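You operate a simulated robot arm through the tools that you are given. There is no shell and no other tool. Be economical: measure what you need, move in short steps, check, and stop when the job is done.

The job below is to be done with a simulated two-armed robot. You get a single attempt, and the scene is never put back.

TASK
On the clear end of the cabinet top, fold the pink towel in half, so that it is half as long.

The check looks at the end state, three seconds after you hand in, the way a careful person would. Anything else that was tipped, shoved, dropped, spilled or broken makes it a failure. Flat cloth is picked up by pressing the open fingertips on it (5 to 10 N) and closing them slowly along it; thin cloth reads only 2 to 8 mm in the jaws.

THE ROBOT
Two 7-joint arms with two-finger parallel grippers on one trunk, on a base that drives. Base frame: it is fixed to the floor where the robot stands at the start and does not move with it; the origin is under the middle of the robot, x ahead of it, y to its left, z up. Readings come in mm, degrees, newtons and seconds.
The left shoulder is at the start at [70, 134, 1176], the right one opposite. Places, roughly: clear end of the cabinet top [500, 0, 900]. Payload 1.57 kg a hand.
The tool frame of a hand sits at the grasp point between the pads (the TCP): z along the fingers, y along the line on which they close. The tips reach 30 mm beyond it. The gripper opens to 80 mm. The fingers are 17 mm wide and 12 mm thick; the gripper's body (40 by 82 mm) begins 80 mm behind the TCP.
Orientation is that of the tool frame in the base frame, as [roll, pitch, yaw] about the fixed x, y, z axes, in that order (R = Rz(yaw) Ry(pitch) Rx(roll)). With the fingers straight down and closing along the base's y, the tool's x points along the base's -x, its y along +y and its z along -z.

THE INTERFACE
- The arms move only by the tool play_rows. It takes "left_motion", "right_motion" or both (then of equal length, played together; a hand with none holds still); each is a list of rows, each a list of 6 numbers: the shift along the base's x, y, z in units of 300 mm (1.0 is 300 mm), then the turn, a rotation vector about the base's x, y, z in units of 120 degrees (1.0 is 120 degrees). In form: [[x, y, z, rx, ry, rz], ...]. A call has 1 to 10 rows; each row is the pose to reach, as a shift and turn from the pose commanded when the call began. "left_claw" and "right_claw" are, for a hand that has rows, the closure, from 0 (fully open) to 1 (shut), set as the call begins (left out, the last holds). A call with a number of a shift or a turn outside -1 to 1 is refused whole. A row lasts 0.2 s, in which the tool goes at most 50 mm and 8.6 degrees; a call with a longer step from one row to the next is refused whole, and so is a gripper value outside its range. Where a pose cannot be reached the arm comes as near as it can. A force on the tool above 40 N (or 10 N above the force at the start of the call, whichever is more), or a blocked arm, ends the call early, and 0.2 s more pass. The fingers move at their own pace (about 153 mm/s each) and stop on an object; they squeeze with about 35 N. The grip force told is the motor's: it shows also when the fingers shut on nothing. Time passes only in rows, and 0.2 s behind the last, so rows that repeat a pose let the fingers close. The reply holds the time, the measured pose of the TCP, the force on the tool along the base axes, the opening and the grip force, in the units named above and with some noise.
- Cameras (640 x 400 px; columns grow to the right, rows downward): "scene" is now at [141.5, -23.7, 1390.4]; the picture's right is [-0.14, -0.99, 0.00], its down [-0.75, 0.10, -0.66] and it looks along [0.65, -0.09, -0.75] (base axes); focal length 296 px, centre (320, 200). "left" rides on the left gripper at [72, 7, -122] in its tool frame; the picture's right is [-0.09, 1.00, 0.00], its down [-0.84, -0.08, -0.54] and it looks along [-0.54, -0.05, 0.84] (tool axes); focal length 238 px, centre (320, 200). "right" rides on the right gripper at [72, -7, -122] in its tool frame; the picture's right is [0.09, 1.00, 0.00], its down [-0.84, 0.08, -0.54] and it looks along [-0.54, 0.05, 0.84] (tool axes); focal length 238 px, centre (320, 200). There is no depth. A picture from a camera that has moved, and an enlarged one, comes with that camera's place and axes in the base frame and with its lens. The place of the scene camera against the robot may be out by one fixed shift of up to 25 mm in any direction.
- grab_frame(camera): a new picture of that camera. The clock stands still meanwhile.
- slide_trunk(by): slides the trunk up (or, below 0, down) by that many mm; the arms and the scene camera ride with it, the base frame stays. It gives what a move gives, with no picture.
- drive_base(legs): drives the robot by 1 to 6 legs, each [ahead, left, turn to the left] in mm, mm and degrees, along the robot's own axes; the way and the turn of a leg run together, so that a leg with both is an arc; at most 1500 mm and 180 degrees a leg. The arms and the cameras ride along, it lands a little off, and it stops where it bumps. It gives what a move gives.
- pan_tilt(pan, tilt): turns the head with the scene camera to pan (to the left, within 86 degrees either way) and tilt (down, from -29 to 69), counted from straight ahead of the robot. It gives what a move gives.
- enlarge(camera, box): a new picture of the part [left, top, right, bottom] of that camera's present view, enlarged. The clock stands still meanwhile.
- hand_in(): hands the job in; it is judged then, once.

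Work in short steps. Places have to be worked out from the pictures, the camera data and where the tool is seen: move nearer, look again, correct. Check each grasp and each placing, and mend what went wrong. You have 120 turns and 100 pictures in all, those below and enlarged ones among them. Open the grippers and draw the arms clear of the work before you hand the job in, unless the task says otherwise; then end with one line.

The tools are called after "Emit:" as a command line: name --argument value ..., lists and objects as JSON in quotes. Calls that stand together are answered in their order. play_rows: Moves the arms, as the interface text tells. Its arguments: {"type":"object","properties":{"left_motion":{"type":"array","items":{"type":"array","items":{"type":"number"}}},"left_claw":{"type":"number"},"right_motion":{"type":"array","items":{"type":"array","items":{"type":"number"}}},"right_claw":{"type":"number"}},"required":[]} The other tools are called the same way: slide_trunk (by) slides the trunk up or down; drive_base (legs) drives the base; pan_tilt (pan, tilt) turns the head that bears the scene camera; grab_frame (camera) takes a picture; enlarge (camera, box) takes an enlarged picture of a part of a camera's view; hand_in () hands the job in.

At the start:

```text
t: 0.0
left_eef_pos: [461.8, 170.0, 1062.5]
left_orientation: [180.0, 0.0, -180.0]
left_ft_force: [0.8, 0.3, -0.4]
left_opening: 80.1
left_grip_force: 0.1
right_eef_pos: [428.7, -150.3, 1038.8]
right_orientation: [179.9, -0.1, -179.9]
right_ft_force: [0.0, -1.1, 0.2]
right_opening: 80.2
right_grip_force: 0.0
trunk travel left (down, up): [-750.0, 190.0]
robot x, y, heading: [1.3, 0.2, -0.0]
head pan, tilt: [-7.8, 48.8]
```

scene: 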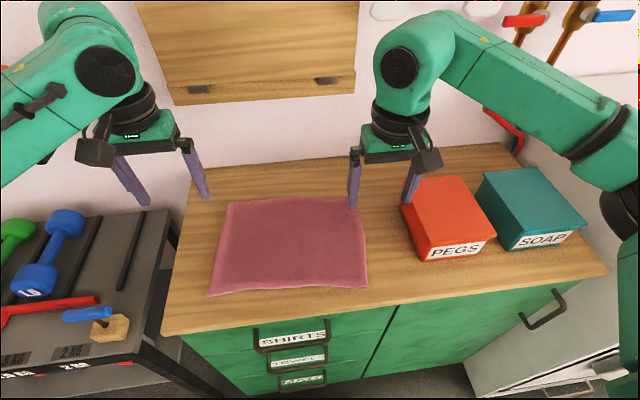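
right: 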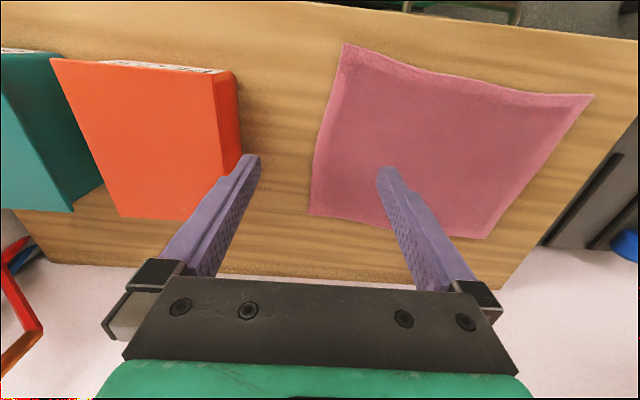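
left: 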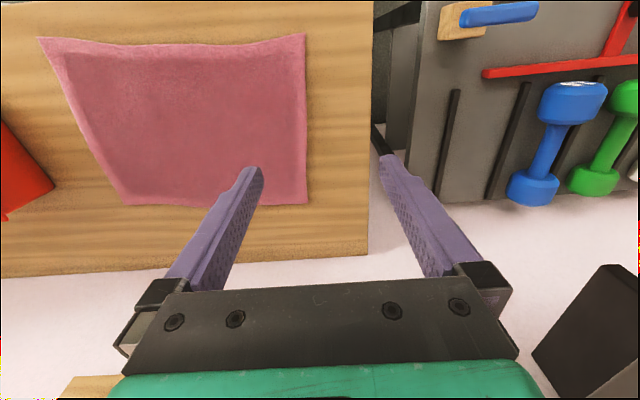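

The towel's long side runs along y, with corners at about (640,135), (376,160), (620,-190) and (370,-155). I'll look down to see how much room the base has in front of the cabinet.

Emit:
pan_tilt --pan 0 --tilt 69

Emit:
grab_frame --camera "scene"

```text
t: 0.8
left_eef_pos: [461.9, 170.1, 1061.4]
left_orientation: [-179.9, -0.1, -179.9]
left_ft_force: [-1.0, -0.2, 0.0]
left_opening: 80.1
left_grip_force: 0.1
right_eef_pos: [430.3, -150.7, 1038.1]
right_orientation: [-179.9, 0.0, -180.0]
right_ft_force: [1.1, -0.2, -0.5]
right_opening: 80.3
right_grip_force: 0.0
trunk travel left (down, up): [-750.0, 190.0]
robot x, y, heading: [0.1, -0.4, 0.2]
head pan, tilt: [0.0, 68.8]
```

```text
96 pictures are left
camera scene: at [120.1, -13.1, 1366.9], right [0.0, -1.0, 0.0], down [-0.93, 0.0, -0.36], along [0.36, 0.0, -0.93], focal length 296 px, centre (320, 200)
```

scene: 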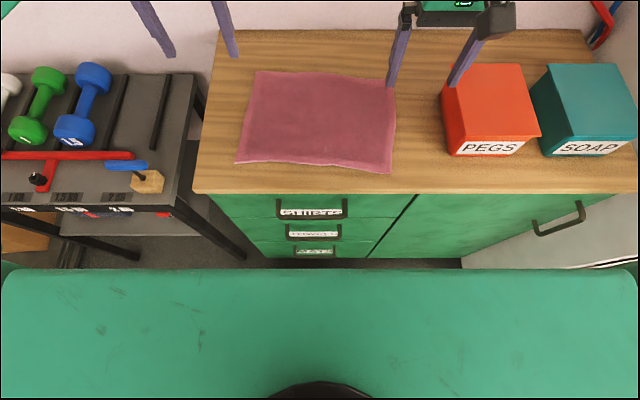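

There's clear floor in front. The fold needs the left hand on the far-left corner and the right hand on the near-left corner, so I'll shift the base left and turn it right to keep the arms from crossing.

Emit:
drive_base --legs '[[0, 270, 0], [0, 0, -30]]'

Emit:
pan_tilt --pan 0 --tilt 60

Emit:
grab_frame --camera "scene"

```text
t: 4.2
left_eef_pos: [485.0, 191.9, 1061.7]
left_orientation: [180.0, 0.0, 150.3]
left_ft_force: [-0.1, -0.2, -0.4]
left_opening: 80.1
left_grip_force: 0.1
right_eef_pos: [298.2, -70.0, 1038.2]
right_orientation: [-180.0, 0.0, 150.3]
right_ft_force: [-0.6, -0.9, -1.0]
right_opening: 80.2
right_grip_force: 0.2
trunk travel left (down, up): [-750.0, 190.0]
robot x, y, heading: [2.9, 271.1, -29.8]
head pan, tilt: [0.0, 68.8]
```

```text
t: 4.9
left_eef_pos: [485.3, 192.0, 1062.1]
left_orientation: [-179.9, -0.1, 150.4]
left_ft_force: [-0.5, -0.2, 0.3]
left_opening: 79.9
left_grip_force: 0.0
right_eef_pos: [297.9, -71.7, 1038.8]
right_orientation: [-179.9, 0.0, 150.4]
right_ft_force: [0.5, 0.0, 0.0]
right_opening: 80.1
right_grip_force: 0.1
trunk travel left (down, up): [-750.0, 190.0]
robot x, y, heading: [-0.4, 273.7, -29.6]
head pan, tilt: [0.0, 60.0]
```

```text
95 pictures are left
camera scene: at [114.6, 200.6, 1376.2], right [-0.5, -0.87, 0.0], down [-0.75, 0.43, -0.5], along [0.43, -0.25, -0.87], focal length 296 px, centre (320, 200)
```

scene: 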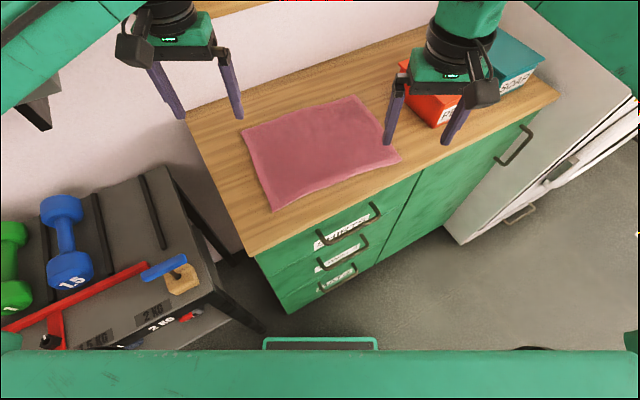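

There is room. I'll turn both hands back to closing along y and bring the left hand above the far-left corner and the right hand above the near-left corner.

Emit:
play_rows --left_motion '[[0.064, -0.034, -0.05, 0, 0, 0.042], [0.128, -0.069, -0.1, 0, 0, 0.084], [0.192, -0.103, -0.15, 0, 0, 0.125], [0.256, -0.138, -0.2, 0, 0, 0.167], [0.32, -0.172, -0.25, 0, 0, 0.208], [0.383, -0.207, -0.3, 0, 0, 0.25]]' --right_motion '[[0.057, 0.112, -0.033, 0, 0, 0.042], [0.113, 0.223, -0.066, 0, 0, 0.084], [0.17, 0.335, -0.1, 0, 0, 0.125], [0.227, 0.447, -0.133, 0, 0, 0.167], [0.283, 0.558, -0.166, 0, 0, 0.208], [0.34, 0.67, -0.2, 0, 0, 0.25]]' --left_claw 0.4 --right_claw 0.4

Emit:
grab_frame --camera "scene"

Emit:
grab_frame --camera "left"

Emit:
grab_frame --camera "right"

```text
t: 6.3
left_eef_pos: [601.3, 130.5, 971.2]
left_orientation: [179.9, -0.1, -179.6]
left_ft_force: [-0.2, 0.5, 0.0]
left_opening: 48.0
left_grip_force: 0.0
right_eef_pos: [402.7, 130.6, 978.6]
right_orientation: [-180.0, -0.1, -179.6]
right_ft_force: [-0.2, 0.9, -0.9]
right_opening: 47.9
right_grip_force: 0.1
trunk travel left (down, up): [-750.0, 190.0]
robot x, y, heading: [-2.3, 269.1, -29.8]
head pan, tilt: [0.0, 60.0]
```

```text
94 pictures are left
camera scene: at [116.3, 201.3, 1376.2], right [-0.5, -0.87, 0.0], down [-0.75, 0.43, -0.5], along [0.43, -0.25, -0.87], focal length 296 px, centre (320, 200)
```

scene: 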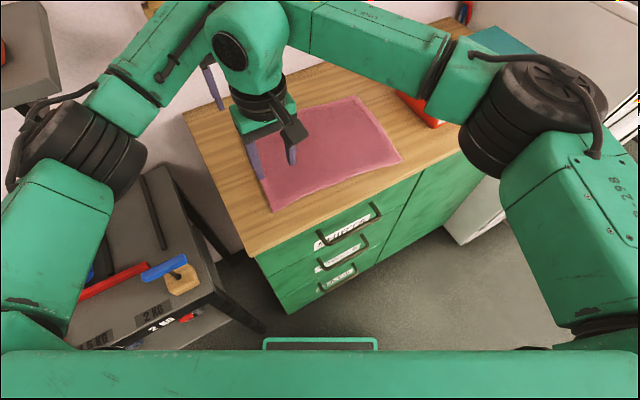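

```text
93 pictures are left
camera left: at [530.1, 135.2, 1092.8], right [0.09, 1.0, 0.0], down [0.84, -0.07, 0.54], along [0.54, -0.05, -0.84], focal length 238 px, centre (320, 200)
```

left: 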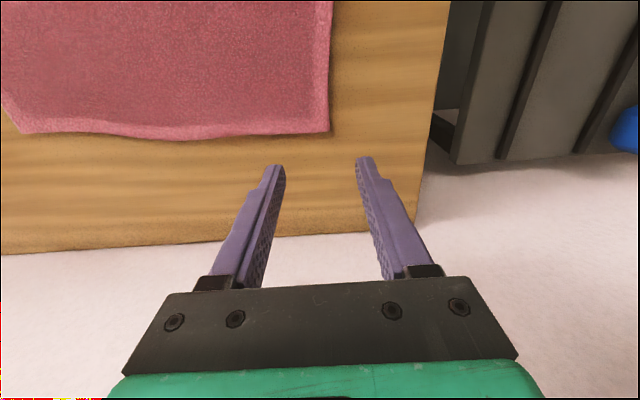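

```text
92 pictures are left
camera right: at [330.5, 123.1, 1099.3], right [-0.1, 1.0, 0.0], down [0.84, 0.08, 0.54], along [0.54, 0.05, -0.84], focal length 238 px, centre (320, 200)
```

right: 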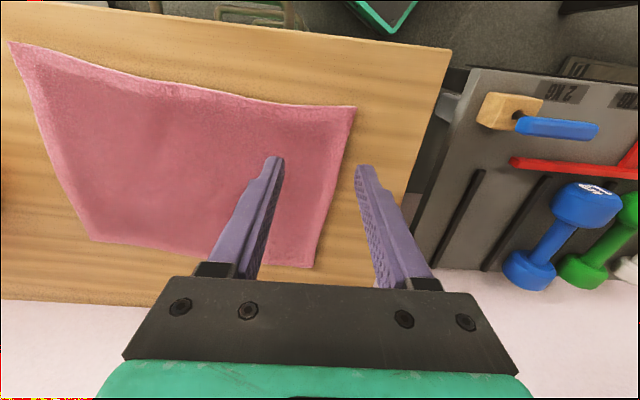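

Cross-view puts the top at about z≈860, with corners at far-left (601,138) and near-left (374,158); the towel is turned about −5°. I'll go down to just above the grip points and look again.

Emit:
play_rows --left_motion '[[-0.035, -0.018, -0.095, 0, 0, -0.02], [-0.07, -0.035, -0.187, 0, 0, -0.04]]' --right_motion '[[-0.013, 0.009, -0.105, 0, 0, -0.02], [-0.026, 0.018, -0.21, 0, 0, -0.04]]' --left_claw 0.55 --right_claw 0.55

Emit:
grab_frame --camera "left"

Emit:
grab_frame --camera "right"

```text
t: 6.9
left_eef_pos: [580.0, 116.1, 915.2]
left_orientation: [-179.9, 0.0, 175.5]
left_ft_force: [0.2, -1.0, -1.4]
left_opening: 36.2
left_grip_force: 0.0
right_eef_pos: [391.6, 135.7, 915.8]
right_orientation: [180.0, 0.0, 175.4]
right_ft_force: [0.1, 0.1, 0.7]
right_opening: 36.1
right_grip_force: 0.1
trunk travel left (down, up): [-750.0, 190.0]
robot x, y, heading: [-0.8, 271.1, -29.7]
head pan, tilt: [0.0, 60.0]
```

```text
91 pictures are left
camera left: at [508.5, 128.7, 1037.4], right [0.17, 0.99, 0.0], down [0.83, -0.14, 0.54], along [0.53, -0.09, -0.84], focal length 238 px, centre (320, 200)
```

left: 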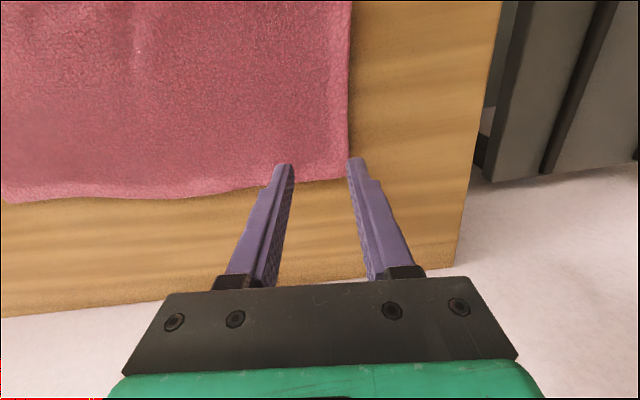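

```text
90 pictures are left
camera right: at [319.5, 134.4, 1036.6], right [-0.01, 1.0, 0.0], down [0.84, 0.01, 0.54], along [0.54, 0.01, -0.84], focal length 238 px, centre (320, 200)
```

right: 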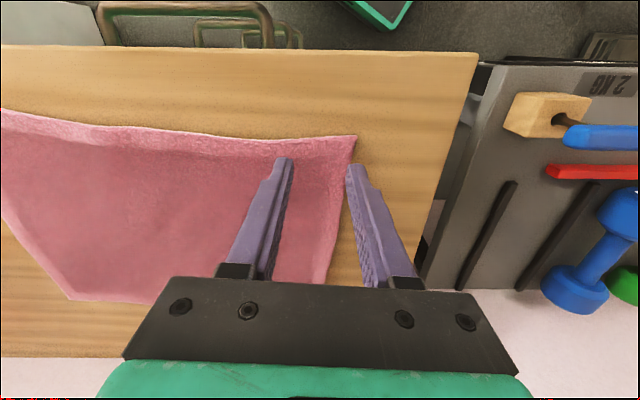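

The outer fingers straddle the left edge on both hands, which is what I want. I'll descend towards contact.

Emit:
play_rows --left_motion '[[0, 0, -0.03, 0, 0, 0], [0, 0, -0.055, 0, 0, 0], [0, 0, -0.07, 0, 0, 0]]' --right_motion '[[0, 0, -0.03, 0, 0, 0], [0, 0, -0.055, 0, 0, 0], [0, 0, -0.07, 0, 0, 0]]'

```text
t: 7.7
left_eef_pos: [578.6, 118.7, 895.4]
left_orientation: [179.9, 0.0, 175.5]
left_ft_force: [-0.8, 0.0, 0.8]
left_opening: 36.0
left_grip_force: 0.0
right_eef_pos: [392.4, 134.4, 894.1]
right_orientation: [-180.0, -0.1, 175.5]
right_ft_force: [-0.4, -0.3, 1.6]
right_opening: 36.1
right_grip_force: 0.0
trunk travel left (down, up): [-750.0, 190.0]
robot x, y, heading: [-1.9, 274.1, -29.6]
head pan, tilt: [0.0, 60.0]
```

No contact yet, so I'll go 6 mm lower.

Emit:
play_rows --left_motion '[[0, 0, -0.01, 0, 0, 0], [0, 0, -0.02, 0, 0, 0]]' --right_motion '[[0, 0, -0.01, 0, 0, 0], [0, 0, -0.02, 0, 0, 0]]'

```text
t: 8.3
left_eef_pos: [576.5, 118.5, 893.3]
left_orientation: [-179.9, 0.5, 175.6]
left_ft_force: [3.5, -0.7, 10.9]
left_opening: 35.7
left_grip_force: 0.0
right_eef_pos: [389.9, 135.0, 892.8]
right_orientation: [179.9, 0.6, 175.5]
right_ft_force: [5.4, -4.6, 28.1]
right_opening: 36.0
right_grip_force: 0.1
trunk travel left (down, up): [-750.0, 190.0]
robot x, y, heading: [-2.5, 275.8, -29.8]
head pan, tilt: [0.0, 60.0]
```

Contact is at z≈893: left 11 N, right 28 N. I'll ease the right hand up a little and start closing in steps.

Emit:
play_rows --left_motion '[[0, 0, 0.001, 0, 0, 0]]' --right_motion '[[0, 0, 0.007, 0, 0, 0]]'

Emit:
play_rows --left_motion '[[0, 0, 0, 0, 0, 0]]' --right_motion '[[0, 0, 0, 0, 0, 0]]' --left_claw 0.62 --right_claw 0.62

```text
t: 8.7
left_eef_pos: [576.6, 119.0, 891.9]
left_orientation: [-179.7, 0.3, 175.5]
left_ft_force: [4.2, -2.1, 18.6]
left_opening: 35.8
left_grip_force: 0.1
right_eef_pos: [389.9, 136.2, 893.2]
right_orientation: [180.0, 0.2, 175.4]
right_ft_force: [5.4, -1.0, 19.9]
right_opening: 35.8
right_grip_force: 0.1
trunk travel left (down, up): [-750.0, 190.0]
robot x, y, heading: [-0.3, 270.5, -29.6]
head pan, tilt: [0.0, 60.0]
```

```text
t: 9.1
left_eef_pos: [574.4, 118.5, 893.1]
left_orientation: [-179.8, 0.3, 175.5]
left_ft_force: [3.0, -2.2, 21.1]
left_opening: 29.0
left_grip_force: 0.0
right_eef_pos: [388.4, 137.2, 893.4]
right_orientation: [180.0, 0.2, 175.5]
right_ft_force: [4.0, 1.5, 17.9]
right_opening: 28.6
right_grip_force: 0.0
trunk travel left (down, up): [-750.0, 190.0]
robot x, y, heading: [-1.0, 269.6, -29.6]
head pan, tilt: [0.0, 60.0]
```

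Force is still near 20 N on both hands. I'll raise both about 1.5 mm and keep closing.

Emit:
play_rows --left_motion '[[0, 0, 0.005, 0, 0, 0]]' --right_motion '[[0, 0, 0.005, 0, 0, 0]]'

Emit:
play_rows --left_motion '[[0, 0, 0, 0, 0, 0]]' --right_motion '[[0, 0, 0, 0, 0, 0]]' --left_claw 0.7 --right_claw 0.7

Emit:
grab_frame --camera "left"

Emit:
grab_frame --camera "right"

```text
t: 9.5
left_eef_pos: [575.9, 119.3, 893.2]
left_orientation: [-179.9, 0.1, 175.5]
left_ft_force: [0.7, -2.8, 17.3]
left_opening: 29.4
left_grip_force: 0.0
right_eef_pos: [388.9, 136.5, 893.0]
right_orientation: [-179.9, 0.1, 175.6]
right_ft_force: [0.8, 2.5, 11.3]
right_opening: 29.3
right_grip_force: 0.1
trunk travel left (down, up): [-750.0, 190.0]
robot x, y, heading: [4.7, 267.5, -29.6]
head pan, tilt: [0.0, 60.0]
```

```text
t: 9.9
left_eef_pos: [575.4, 119.4, 892.3]
left_orientation: [-179.9, 0.2, 175.5]
left_ft_force: [-1.4, 1.3, 15.6]
left_opening: 21.8
left_grip_force: 0.0
right_eef_pos: [388.7, 135.7, 893.5]
right_orientation: [-179.9, 0.2, 175.5]
right_ft_force: [0.0, 0.4, 7.6]
right_opening: 22.5
right_grip_force: 0.0
trunk travel left (down, up): [-750.0, 190.0]
robot x, y, heading: [-1.7, 276.7, -29.6]
head pan, tilt: [0.0, 60.0]
```

```text
89 pictures are left
camera left: at [504.8, 131.6, 1014.8], right [0.17, 0.99, 0.0], down [0.83, -0.14, 0.54], along [0.54, -0.09, -0.84], focal length 238 px, centre (320, 200)
```

left: 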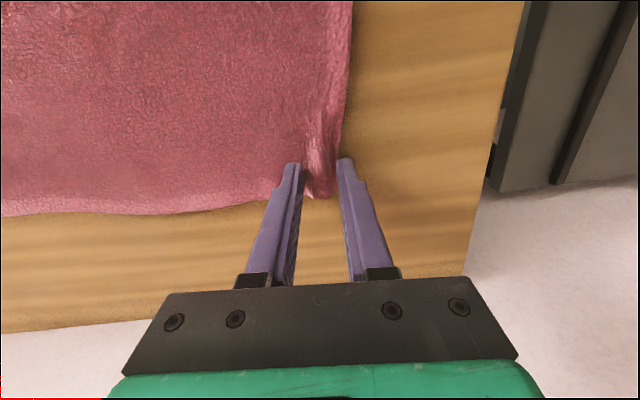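

```text
88 pictures are left
camera right: at [315.6, 134.8, 1013.9], right [-0.01, 1.0, 0.0], down [0.84, 0.01, 0.54], along [0.54, 0.01, -0.84], focal length 238 px, centre (320, 200)
```

right: 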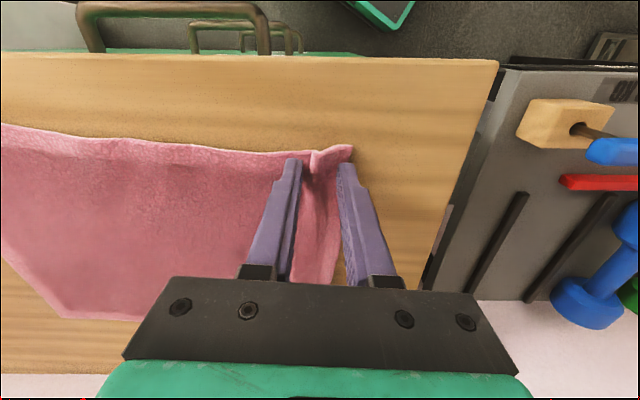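

The cloth is bunching up well between both pairs of fingers. I'll keep closing in small steps.

Emit:
play_rows --left_motion '[[0, 0, 0.003, 0, 0, 0]]' --right_motion '[[0, 0, 0, 0, 0, 0]]' --left_claw 0.79 --right_claw 0.79

Emit:
play_rows --left_motion '[[0, 0, 0, 0, 0, 0]]' --right_motion '[[0, 0, 0, 0, 0, 0]]' --left_claw 0.88 --right_claw 0.88

Emit:
play_rows --left_motion '[[0, 0, 0, 0, 0, 0], [0, 0, 0, 0, 0, 0]]' --right_motion '[[0, 0, 0, 0, 0, 0], [0, 0, 0, 0, 0, 0]]' --left_claw 1 --right_claw 1

Emit:
grab_frame --camera "left"

Emit:
grab_frame --camera "right"

```text
t: 10.3
left_eef_pos: [576.3, 119.9, 892.7]
left_orientation: [179.9, 0.1, 175.6]
left_ft_force: [-3.1, 1.4, 9.1]
left_opening: 15.6
left_grip_force: 0.1
right_eef_pos: [390.9, 134.4, 892.3]
right_orientation: [180.0, 0.1, 175.5]
right_ft_force: [-0.7, 0.1, 7.3]
right_opening: 15.6
right_grip_force: 0.1
trunk travel left (down, up): [-750.0, 190.0]
robot x, y, heading: [2.0, 272.1, -29.8]
head pan, tilt: [0.0, 60.0]
```

```text
t: 10.7
left_eef_pos: [576.9, 119.4, 893.3]
left_orientation: [179.9, 0.2, 175.5]
left_ft_force: [-0.9, -0.3, 8.5]
left_opening: 11.1
left_grip_force: 0.4
right_eef_pos: [390.4, 135.3, 892.8]
right_orientation: [-179.9, 0.2, 175.5]
right_ft_force: [0.0, -0.5, 7.6]
right_opening: 11.1
right_grip_force: 0.8
trunk travel left (down, up): [-750.0, 190.0]
robot x, y, heading: [-0.9, 274.5, -29.7]
head pan, tilt: [0.0, 60.0]
```

```text
t: 11.3
left_eef_pos: [577.4, 119.7, 893.0]
left_orientation: [-179.9, 0.2, 175.5]
left_ft_force: [-0.8, -0.3, 8.4]
left_opening: 6.6
left_grip_force: 26.4
right_eef_pos: [390.9, 135.6, 894.0]
right_orientation: [180.0, 0.2, 175.5]
right_ft_force: [0.3, 1.1, 9.6]
right_opening: 5.2
right_grip_force: 25.5
trunk travel left (down, up): [-750.0, 190.0]
robot x, y, heading: [1.5, 274.8, -29.8]
head pan, tilt: [0.0, 60.0]
```

```text
87 pictures are left
camera left: at [506.4, 130.8, 1015.3], right [0.17, 0.99, 0.0], down [0.83, -0.14, 0.54], along [0.54, -0.09, -0.84], focal length 238 px, centre (320, 200)
```

left: 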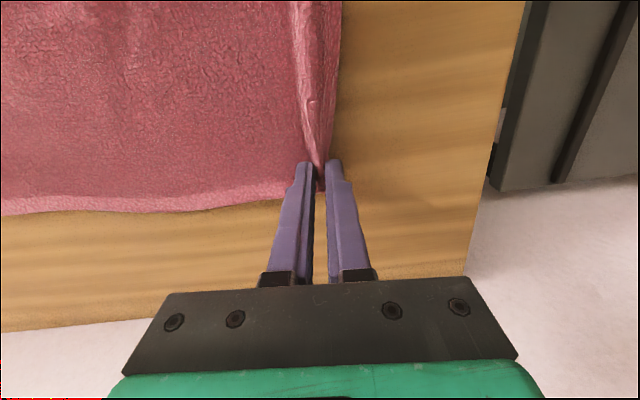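

```text
86 pictures are left
camera right: at [317.2, 134.4, 1013.9], right [-0.01, 1.0, 0.0], down [0.84, 0.01, 0.54], along [0.54, 0.01, -0.84], focal length 238 px, centre (320, 200)
```

right: 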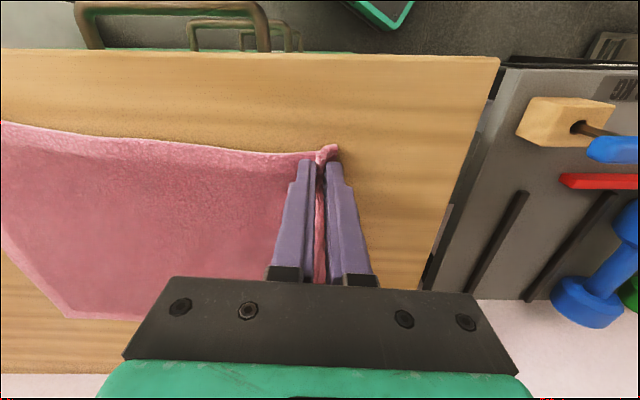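

Both corners are held (6.6 and 5.2 mm). I'll lift both hands straight up by 70 mm and check the grip.

Emit:
play_rows --left_motion '[[0, 0, 0.06, 0, 0, 0], [0, 0, 0.12, 0, 0, 0], [0, -0.03, 0.18, 0, 0, 0], [0, -0.06, 0.233, 0, 0, 0]]' --right_motion '[[0, 0, 0.06, 0, 0, 0], [0, 0, 0.12, 0, 0, 0], [0, -0.03, 0.18, 0, 0, 0], [0, -0.06, 0.233, 0, 0, 0]]'

Emit:
grab_frame --camera "scene"

Emit:
grab_frame --camera "right"

```text
t: 12.3
left_eef_pos: [579.0, 99.2, 963.2]
left_orientation: [179.9, 0.0, 175.6]
left_ft_force: [-1.1, -0.4, -0.8]
left_opening: 5.7
left_grip_force: 25.3
right_eef_pos: [393.2, 115.1, 961.9]
right_orientation: [-180.0, -0.1, 175.4]
right_ft_force: [-0.4, 0.8, 0.8]
right_opening: 5.1
right_grip_force: 25.2
trunk travel left (down, up): [-750.0, 190.0]
robot x, y, heading: [-3.3, 272.0, -29.7]
head pan, tilt: [0.0, 60.0]
```

```text
85 pictures are left
camera scene: at [114.0, 199.8, 1376.2], right [-0.5, -0.87, 0.0], down [-0.75, 0.43, -0.5], along [0.43, -0.25, -0.87], focal length 296 px, centre (320, 200)
```

scene: 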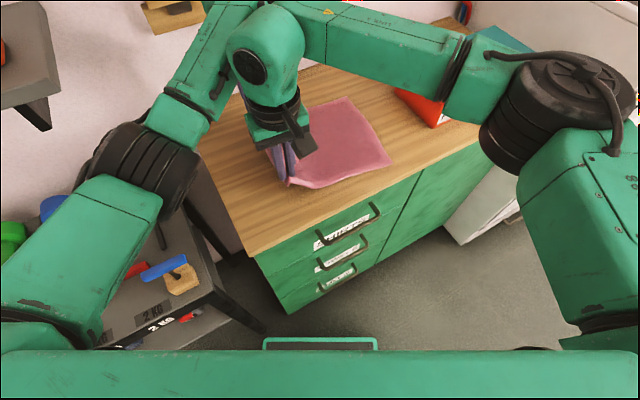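

```text
84 pictures are left
camera right: at [319.1, 114.2, 1083.3], right [-0.01, 1.0, 0.0], down [0.84, 0.01, 0.54], along [0.54, 0.01, -0.84], focal length 238 px, centre (320, 200)
```

right: 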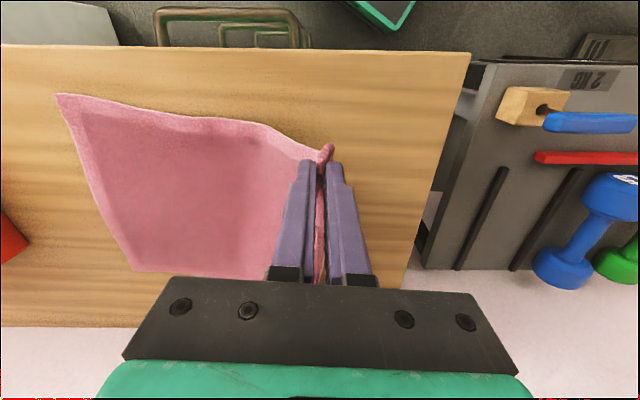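

Both grips hold. I'll carry the edge over by driving the base along −y, starting with 55 mm.

Emit:
drive_base --legs '[[27, -48, 0]]'

Emit:
play_rows --left_motion '[[0, 0, 0.05, 0, 0, 0], [0, 0, 0.1, 0, 0, 0]]' --right_motion '[[0, 0, 0.05, 0, 0, 0], [0, 0, 0.1, 0, 0, 0]]'

Emit:
grab_frame --camera "right"

```text
t: 13.3
left_eef_pos: [579.9, 48.9, 963.5]
left_orientation: [-179.8, 0.0, 175.6]
left_ft_force: [-1.5, 0.4, 1.0]
left_opening: 5.4
left_grip_force: 25.1
right_eef_pos: [391.1, 64.2, 962.4]
right_orientation: [-179.8, 0.1, 175.6]
right_ft_force: [1.0, 0.5, 0.7]
right_opening: 4.9
right_grip_force: 25.5
trunk travel left (down, up): [-750.0, 190.0]
robot x, y, heading: [-2.0, 216.1, -29.8]
head pan, tilt: [0.0, 60.0]
```

```text
t: 13.9
left_eef_pos: [578.3, 46.1, 992.6]
left_orientation: [-180.0, -0.1, 175.6]
left_ft_force: [-0.7, 0.1, -0.4]
left_opening: 5.6
left_grip_force: 25.6
right_eef_pos: [392.5, 62.9, 992.1]
right_orientation: [-179.9, -0.1, 175.6]
right_ft_force: [0.8, -0.7, 0.6]
right_opening: 4.9
right_grip_force: 25.3
trunk travel left (down, up): [-750.0, 190.0]
robot x, y, heading: [-2.4, 218.7, -29.9]
head pan, tilt: [0.0, 60.0]
```

```text
83 pictures are left
camera right: at [319.3, 61.7, 1113.9], right [-0.02, 1.0, 0.0], down [0.84, 0.01, 0.54], along [0.54, 0.01, -0.84], focal length 238 px, centre (320, 200)
```

right: 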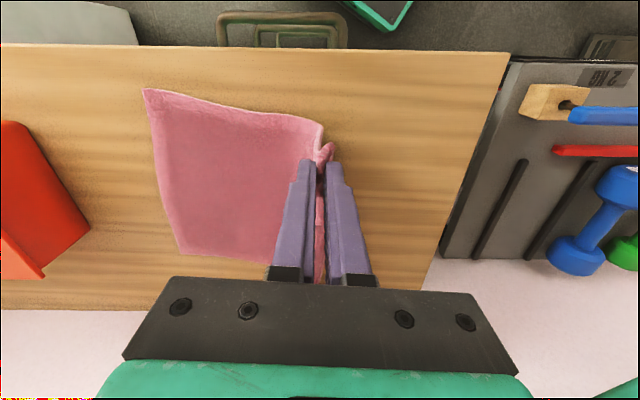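

The towel stays put and its edge now stands nearly vertical, with the right edge at y≈−138 far and −108 near. I'll drive another 80 mm.

Emit:
drive_base --legs '[[38, -70, 0]]'

Emit:
grab_frame --camera "right"

Emit:
grab_frame --camera "scene"

```text
t: 14.9
left_eef_pos: [576.5, -31.1, 992.2]
left_orientation: [-179.8, 0.1, 175.6]
left_ft_force: [-1.4, 0.4, 0.3]
left_opening: 5.4
left_grip_force: 25.0
right_eef_pos: [390.7, -14.3, 993.4]
right_orientation: [-179.9, 0.0, 175.6]
right_ft_force: [0.5, -0.7, -0.6]
right_opening: 4.8
right_grip_force: 25.5
trunk travel left (down, up): [-750.0, 190.0]
robot x, y, heading: [-5.2, 142.7, -29.5]
head pan, tilt: [0.0, 60.0]
```

```text
82 pictures are left
camera right: at [318.0, -15.6, 1114.0], right [-0.02, 1.0, 0.0], down [0.84, 0.01, 0.54], along [0.54, 0.01, -0.84], focal length 238 px, centre (320, 200)
```

right: 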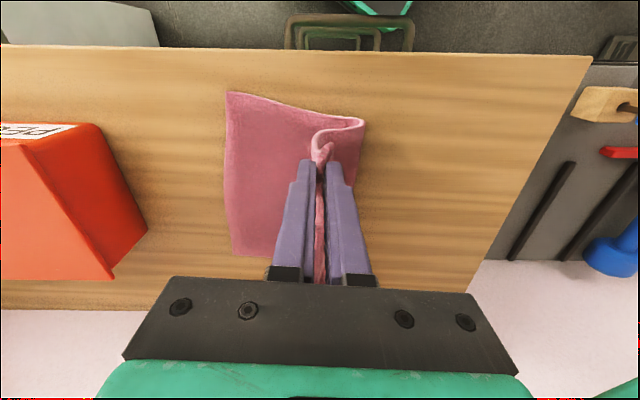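

```text
81 pictures are left
camera scene: at [112.4, 69.6, 1376.4], right [-0.49, -0.87, 0.0], down [-0.75, 0.43, -0.5], along [0.43, -0.25, -0.87], focal length 296 px, centre (320, 200)
```

scene: 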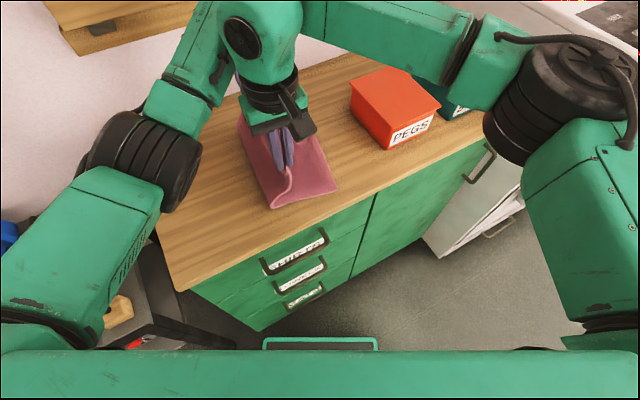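

The fold is forming cleanly. I'll lower the hands a bit and drive on in two stages.

Emit:
play_rows --left_motion '[[-0.03, 0, -0.035, 0, 0, 0], [-0.06, 0, -0.07, 0, 0, 0]]' --right_motion '[[-0.03, 0, -0.035, 0, 0, 0], [-0.06, 0, -0.07, 0, 0, 0]]'

Emit:
drive_base --legs '[[16, -28, 0]]'

Emit:
play_rows --left_motion '[[0, 0, -0.06, 0, 0, 0], [0, 0, -0.12, 0, 0, 0]]' --right_motion '[[0, 0, -0.06, 0, 0, 0], [0, 0, -0.12, 0, 0, 0]]'

Emit:
drive_base --legs '[[16, -28, 0]]'

Emit:
grab_frame --camera "right"

Emit:
grab_frame --camera "left"

```text
t: 15.5
left_eef_pos: [559.8, -32.0, 969.9]
left_orientation: [180.0, 0.0, 175.6]
left_ft_force: [-0.4, 0.0, -0.8]
left_opening: 5.3
left_grip_force: 25.5
right_eef_pos: [373.3, -16.3, 972.1]
right_orientation: [-179.9, 0.1, 175.6]
right_ft_force: [0.2, -0.1, -0.6]
right_opening: 5.0
right_grip_force: 24.9
trunk travel left (down, up): [-750.0, 190.0]
robot x, y, heading: [-2.3, 138.5, -29.7]
head pan, tilt: [0.0, 60.0]
```

```text
t: 16.4
left_eef_pos: [559.3, -58.9, 970.2]
left_orientation: [-179.8, 0.1, 175.7]
left_ft_force: [-0.2, -0.1, 0.3]
left_opening: 5.6
left_grip_force: 25.8
right_eef_pos: [372.9, -43.5, 972.5]
right_orientation: [-179.8, 0.1, 175.7]
right_ft_force: [0.8, 0.4, -0.2]
right_opening: 4.9
right_grip_force: 25.4
trunk travel left (down, up): [-750.0, 190.0]
robot x, y, heading: [3.4, 105.6, -29.4]
head pan, tilt: [0.0, 60.0]
```

```text
t: 17.0
left_eef_pos: [560.0, -62.1, 934.8]
left_orientation: [-180.0, 0.0, 175.6]
left_ft_force: [-0.1, -0.2, -0.2]
left_opening: 5.5
left_grip_force: 25.7
right_eef_pos: [374.9, -48.0, 936.6]
right_orientation: [-180.0, 0.0, 175.8]
right_ft_force: [0.0, 0.3, -0.5]
right_opening: 5.2
right_grip_force: 25.0
trunk travel left (down, up): [-750.0, 190.0]
robot x, y, heading: [-1.0, 105.6, -29.4]
head pan, tilt: [0.0, 60.0]
```

```text
t: 17.8
left_eef_pos: [559.0, -89.3, 935.9]
left_orientation: [-179.8, 0.1, 175.8]
left_ft_force: [-0.1, 0.6, 0.1]
left_opening: 5.5
left_grip_force: 25.6
right_eef_pos: [374.6, -75.7, 936.8]
right_orientation: [-179.8, 0.1, 175.7]
right_ft_force: [0.6, 0.4, -0.6]
right_opening: 5.1
right_grip_force: 25.6
trunk travel left (down, up): [-750.0, 190.0]
robot x, y, heading: [-1.7, 74.4, -29.4]
head pan, tilt: [0.0, 60.0]
```

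```text
80 pictures are left
camera right: at [301.8, -76.5, 1058.4], right [-0.02, 1.0, 0.0], down [0.84, 0.02, 0.54], along [0.54, 0.01, -0.84], focal length 238 px, centre (320, 200)
```

right: 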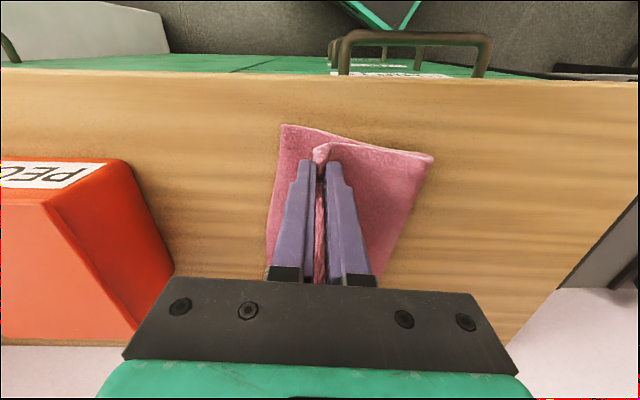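

```text
79 pictures are left
camera left: at [488.7, -78.8, 1058.0], right [0.16, 0.99, 0.0], down [0.83, -0.14, 0.54], along [0.53, -0.09, -0.84], focal length 238 px, centre (320, 200)
```

left: 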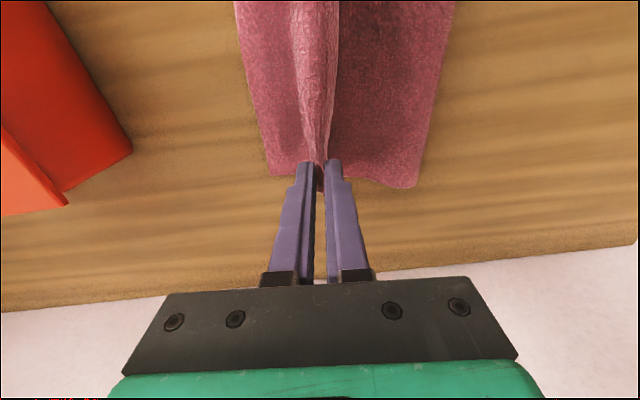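

The right corners haven't moved, at (576,−140) and (355,−107). I'll lower the edge onto the right edge, about 20 mm inside it.

Emit:
play_rows --left_motion '[[-0.01, -0.03, -0.03, 0, 0, 0], [-0.017, -0.06, -0.06, 0, 0, 0], [-0.017, -0.09, -0.09, 0, 0, 0], [-0.017, -0.09, -0.12, 0, 0, 0]]' --right_motion '[[0, -0.015, -0.03, 0, 0, 0], [0, -0.03, -0.06, 0, 0, 0], [0, -0.04, -0.09, 0, 0, 0], [0, -0.04, -0.12, 0, 0, 0]]'

Emit:
grab_frame --camera "right"

Emit:
grab_frame --camera "left"

```text
t: 18.8
left_eef_pos: [554.9, -120.9, 901.5]
left_orientation: [180.0, 0.2, 175.9]
left_ft_force: [-0.2, -1.2, 4.3]
left_opening: 5.5
left_grip_force: 25.5
right_eef_pos: [374.4, -90.6, 901.4]
right_orientation: [180.0, 0.1, 175.7]
right_ft_force: [0.8, 0.5, 2.4]
right_opening: 4.9
right_grip_force: 24.7
trunk travel left (down, up): [-750.0, 190.0]
robot x, y, heading: [-1.2, 76.1, -29.4]
head pan, tilt: [0.0, 60.0]
```

```text
78 pictures are left
camera right: at [301.1, -91.8, 1022.7], right [-0.02, 1.0, 0.0], down [0.84, 0.02, 0.54], along [0.54, 0.01, -0.84], focal length 238 px, centre (320, 200)
```

right: 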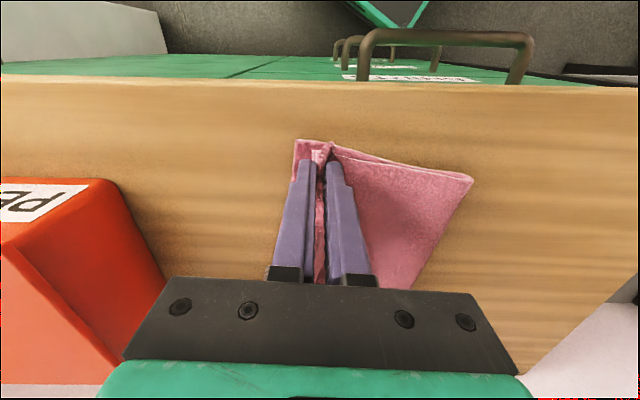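

```text
77 pictures are left
camera left: at [483.0, -109.8, 1022.3], right [0.17, 0.99, 0.0], down [0.83, -0.14, 0.54], along [0.54, -0.09, -0.84], focal length 238 px, centre (320, 200)
```

left: 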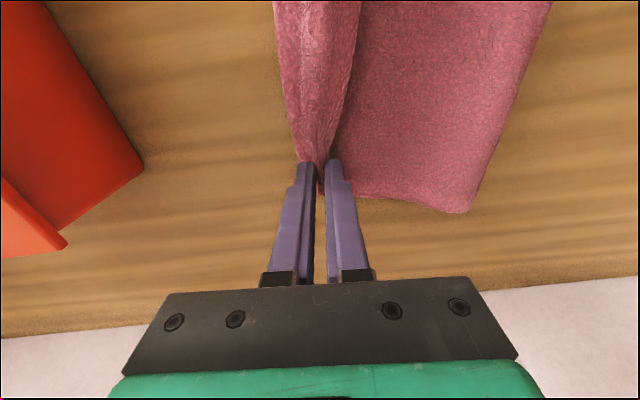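

The edge is resting in place. I'll open the fingers just enough to spread the pinch flat, then look.

Emit:
play_rows --left_motion '[[0, 0, 0, 0, 0, 0], [0, 0, 0, 0, 0, 0]]' --right_motion '[[0, 0, 0, 0, 0, 0], [0, 0, 0, 0, 0, 0]]' --left_claw 0.6 --right_claw 0.6

Emit:
play_rows --left_motion '[[0, 0, 0.05, 0, 0, 0], [0, 0, 0.15, 0, 0, 0], [0, 0, 0.3, 0, 0, 0]]' --right_motion '[[0, 0, 0.05, 0, 0, 0], [0, 0, 0.15, 0, 0, 0], [0, 0, 0.3, 0, 0, 0]]'

Emit:
grab_frame --camera "right"

Emit:
grab_frame --camera "left"

```text
t: 19.4
left_eef_pos: [553.4, -122.3, 899.6]
left_orientation: [-180.0, 0.0, 175.8]
left_ft_force: [-0.2, -0.1, 3.6]
left_opening: 31.6
left_grip_force: 0.2
right_eef_pos: [374.6, -92.0, 900.8]
right_orientation: [-180.0, 0.1, 175.8]
right_ft_force: [-0.5, 0.2, 1.3]
right_opening: 31.8
right_grip_force: 0.2
trunk travel left (down, up): [-750.0, 190.0]
robot x, y, heading: [-2.9, 74.6, -29.7]
head pan, tilt: [0.0, 60.0]
```

```text
t: 20.2
left_eef_pos: [553.5, -119.2, 988.5]
left_orientation: [-179.8, 0.2, 175.7]
left_ft_force: [-0.5, -0.6, 0.9]
left_opening: 32.1
left_grip_force: 0.0
right_eef_pos: [374.7, -94.3, 988.8]
right_orientation: [-179.6, -0.3, 175.5]
right_ft_force: [-1.7, -19.3, -29.1]
right_opening: 32.1
right_grip_force: 0.0
trunk travel left (down, up): [-750.0, 190.0]
robot x, y, heading: [-5.2, 73.6, -29.4]
head pan, tilt: [0.0, 60.0]
```

```text
76 pictures are left
camera right: at [301.3, -94.4, 1110.8], right [-0.01, 1.0, -0.01], down [0.84, 0.02, 0.54], along [0.54, 0.0, -0.84], focal length 238 px, centre (320, 200)
```

right: 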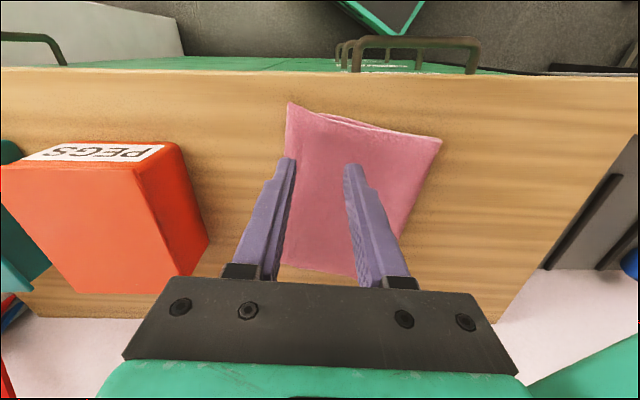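

```text
75 pictures are left
camera left: at [481.9, -108.0, 1111.6], right [0.16, 0.99, 0.0], down [0.83, -0.14, 0.54], along [0.54, -0.09, -0.84], focal length 238 px, centre (320, 200)
```

left: 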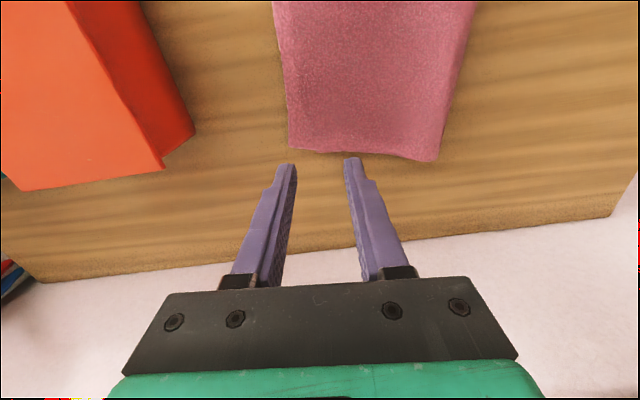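

The fold landed neatly. The right hand reads 29 N, probably from brushing the left forearm, so I'll back it away down and to the right.

Emit:
play_rows --right_motion '[[-0.02, -0.06, -0.05, 0, 0, 0], [-0.08, -0.14, -0.05, 0, 0, 0], [-0.18, -0.22, -0.05, 0, 0, 0], [-0.28, -0.3, -0.03, 0, 0, 0]]'

Emit:
grab_frame --camera "scene"

```text
t: 21.2
left_eef_pos: [552.6, -120.5, 987.7]
left_orientation: [179.9, 0.1, 175.8]
left_ft_force: [0.2, -0.9, 0.7]
left_opening: 32.0
left_grip_force: 0.2
right_eef_pos: [291.8, -182.5, 982.8]
right_orientation: [179.9, 0.1, 175.9]
right_ft_force: [-0.1, 0.4, 0.0]
right_opening: 31.9
right_grip_force: 0.0
trunk travel left (down, up): [-750.0, 190.0]
robot x, y, heading: [-0.9, 75.3, -29.4]
head pan, tilt: [0.0, 60.0]
```

```text
74 pictures are left
camera scene: at [111.2, 2.2, 1376.4], right [-0.49, -0.87, 0.0], down [-0.75, 0.43, -0.5], along [0.44, -0.25, -0.87], focal length 296 px, centre (320, 200)
```

scene: 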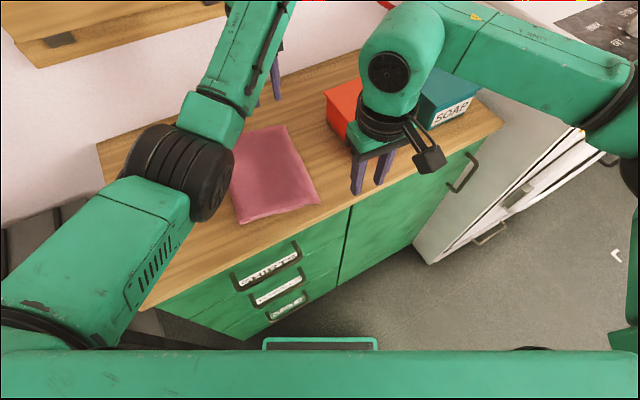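

The contact is gone. Now I'll draw the left hand up, back and to the left, and open both grippers.

Emit:
play_rows --left_motion '[[-0.05, 0.08, 0.07, 0, 0, 0], [-0.12, 0.19, 0.12, 0, 0, 0], [-0.2, 0.3, 0.17, 0, 0, 0], [-0.28, 0.41, 0.22, 0, 0, 0], [-0.36, 0.52, 0.25, 0, 0, 0], [-0.44, 0.63, 0.25, 0, 0, 0]]' --right_motion '[[-0.03, -0.04, 0, 0, 0, 0], [-0.06, -0.08, 0, 0, 0, 0], [-0.09, -0.12, 0, 0, 0, 0], [-0.12, -0.16, 0, 0, 0, 0], [-0.15, -0.2, 0, 0, 0, 0], [-0.18, -0.2, 0, 0, 0, 0]]' --left_claw 0 --right_claw 0

Emit:
grab_frame --camera "scene"

Emit:
grab_frame --camera "right"

Emit:
grab_frame --camera "left"

```text
t: 22.6
left_eef_pos: [552.6, -119.5, 987.0]
left_orientation: [179.9, 0.1, 175.8]
left_ft_force: [-0.1, -0.3, -0.1]
left_opening: 80.1
left_grip_force: 0.1
left hand out of reach, approached as far as the arm can: row 1, 2, 3, 4, 5, 6
right_eef_pos: [235.7, -240.5, 982.8]
right_orientation: [179.9, -0.1, 176.0]
right_ft_force: [-0.2, 0.6, -0.5]
right_opening: 80.2
right_grip_force: 0.1
trunk travel left (down, up): [-750.0, 190.0]
robot x, y, heading: [-2.6, 73.0, -29.6]
head pan, tilt: [0.0, 60.0]
```

```text
73 pictures are left
camera scene: at [112.8, 3.7, 1376.3], right [-0.49, -0.87, 0.0], down [-0.75, 0.43, -0.5], along [0.44, -0.25, -0.87], focal length 296 px, centre (320, 200)
```

scene: 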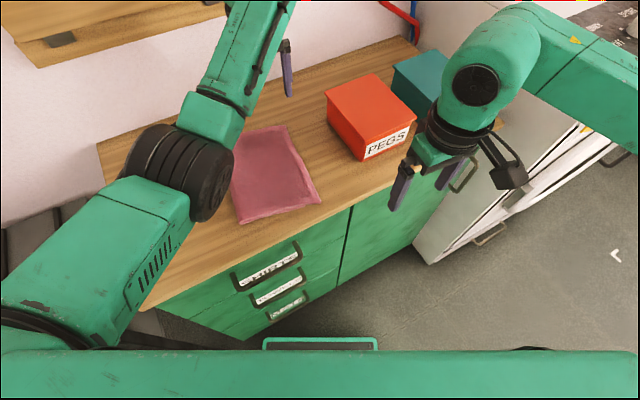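

```text
72 pictures are left
camera right: at [162.3, -242.6, 1103.2], right [-0.02, 1.0, 0.0], down [0.84, 0.02, 0.54], along [0.54, 0.01, -0.84], focal length 238 px, centre (320, 200)
```

right: 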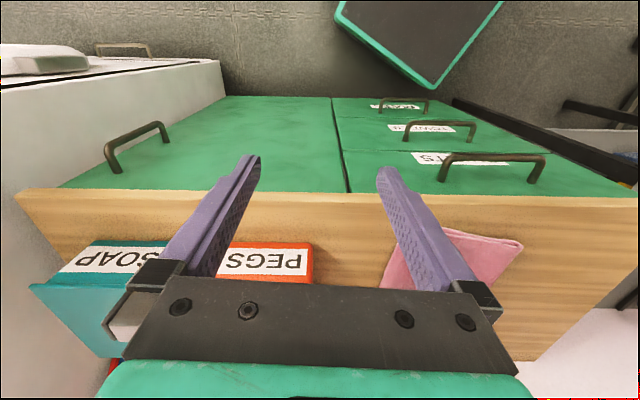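

```text
71 pictures are left
camera left: at [482.1, -108.7, 1109.3], right [0.16, 0.99, 0.0], down [0.83, -0.14, 0.54], along [0.53, -0.09, -0.84], focal length 238 px, centre (320, 200)
```

left: 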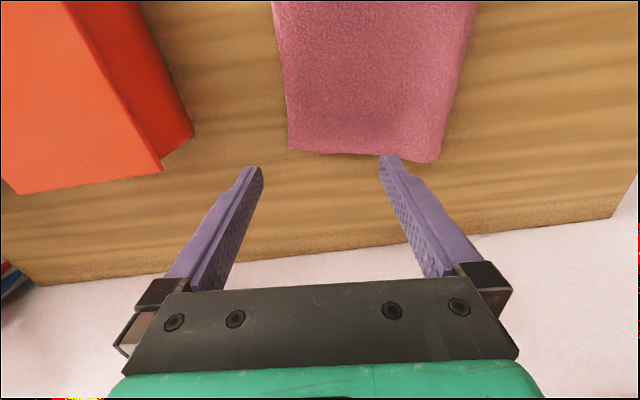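

The fold is good, but the left arm couldn't follow that path, probably because of a joint limit. I'll try a gentler retreat towards its own shoulder while turning the wrist back.

Emit:
play_rows --left_motion '[[-0.03, 0.02, 0.01, 0, 0, -0.04], [-0.08, 0.05, 0.02, 0, 0, -0.08], [-0.14, 0.09, 0.03, 0, 0, -0.12], [-0.2, 0.15, 0.05, 0, 0, -0.16]]'

```text
t: 23.6
left_eef_pos: [544.5, -100.2, 987.7]
left_orientation: [-180.0, 0.0, 156.5]
left_ft_force: [0.0, 0.4, 0.5]
left_opening: 80.0
left_grip_force: 0.1
left hand out of reach, approached as far as the arm can: row 2, 3, 4
right_eef_pos: [235.8, -242.2, 982.8]
right_orientation: [179.9, 0.1, 175.8]
right_ft_force: [-0.1, 1.1, 0.0]
right_opening: 79.8
right_grip_force: 0.1
trunk travel left (down, up): [-750.0, 190.0]
robot x, y, heading: [-3.6, 73.6, -29.6]
head pan, tilt: [0.0, 60.0]
```

The left arm only partly moved. It sits 90 mm above the surface, so I'll simply back the base away, which carries both hands clear of the cabinet.

Emit:
drive_base --legs '[[-260, 0, 0]]'

Emit:
pan_tilt --pan 0 --tilt 45

Emit:
grab_frame --camera "scene"

Emit:
grab_frame --camera "left"

```text
t: 25.5
left_eef_pos: [319.9, 25.5, 986.2]
left_orientation: [179.9, 0.0, 156.5]
left_ft_force: [0.6, 0.5, 0.8]
left_opening: 80.1
left_grip_force: 0.0
right_eef_pos: [8.6, -113.0, 981.3]
right_orientation: [179.9, -0.1, 175.7]
right_ft_force: [-0.2, 0.8, 0.1]
right_opening: 79.9
right_grip_force: 0.1
trunk travel left (down, up): [-750.0, 190.0]
robot x, y, heading: [-229.8, 204.6, -29.7]
head pan, tilt: [0.0, 60.0]
```

```text
t: 26.3
left_eef_pos: [317.8, 26.6, 988.1]
left_orientation: [180.0, 0.0, 156.4]
left_ft_force: [-0.5, 0.3, -0.1]
left_opening: 80.0
left_grip_force: 0.1
right_eef_pos: [7.5, -112.1, 982.2]
right_orientation: [180.0, 0.2, 175.7]
right_ft_force: [0.0, 0.9, -0.1]
right_opening: 80.2
right_grip_force: 0.1
trunk travel left (down, up): [-750.0, 190.0]
robot x, y, heading: [-227.4, 202.7, -30.0]
head pan, tilt: [0.0, 45.0]
```

```text
70 pictures are left
camera scene: at [-101.7, 125.0, 1395.8], right [-0.49, -0.87, 0.0], down [-0.61, 0.35, -0.71], along [0.61, -0.35, -0.71], focal length 296 px, centre (320, 200)
```

scene: 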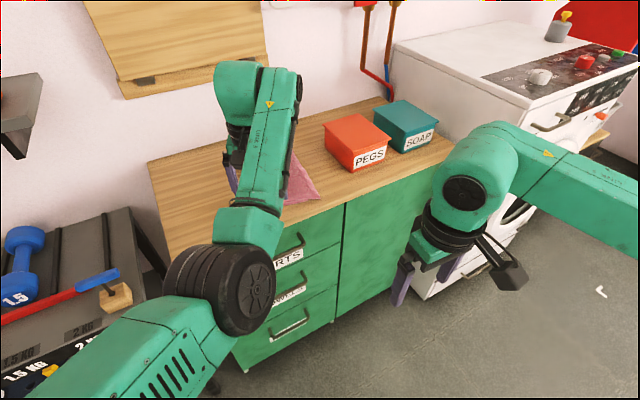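

```text
69 pictures are left
camera left: at [255.1, 61.6, 1110.5], right [0.48, 0.88, 0.0], down [0.74, -0.41, 0.54], along [0.47, -0.26, -0.84], focal length 238 px, centre (320, 200)
```

left: 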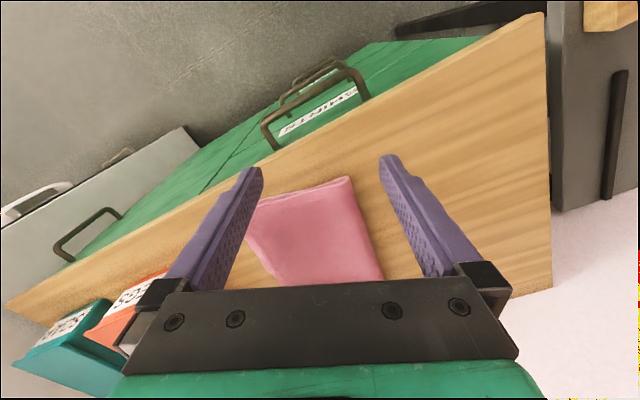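

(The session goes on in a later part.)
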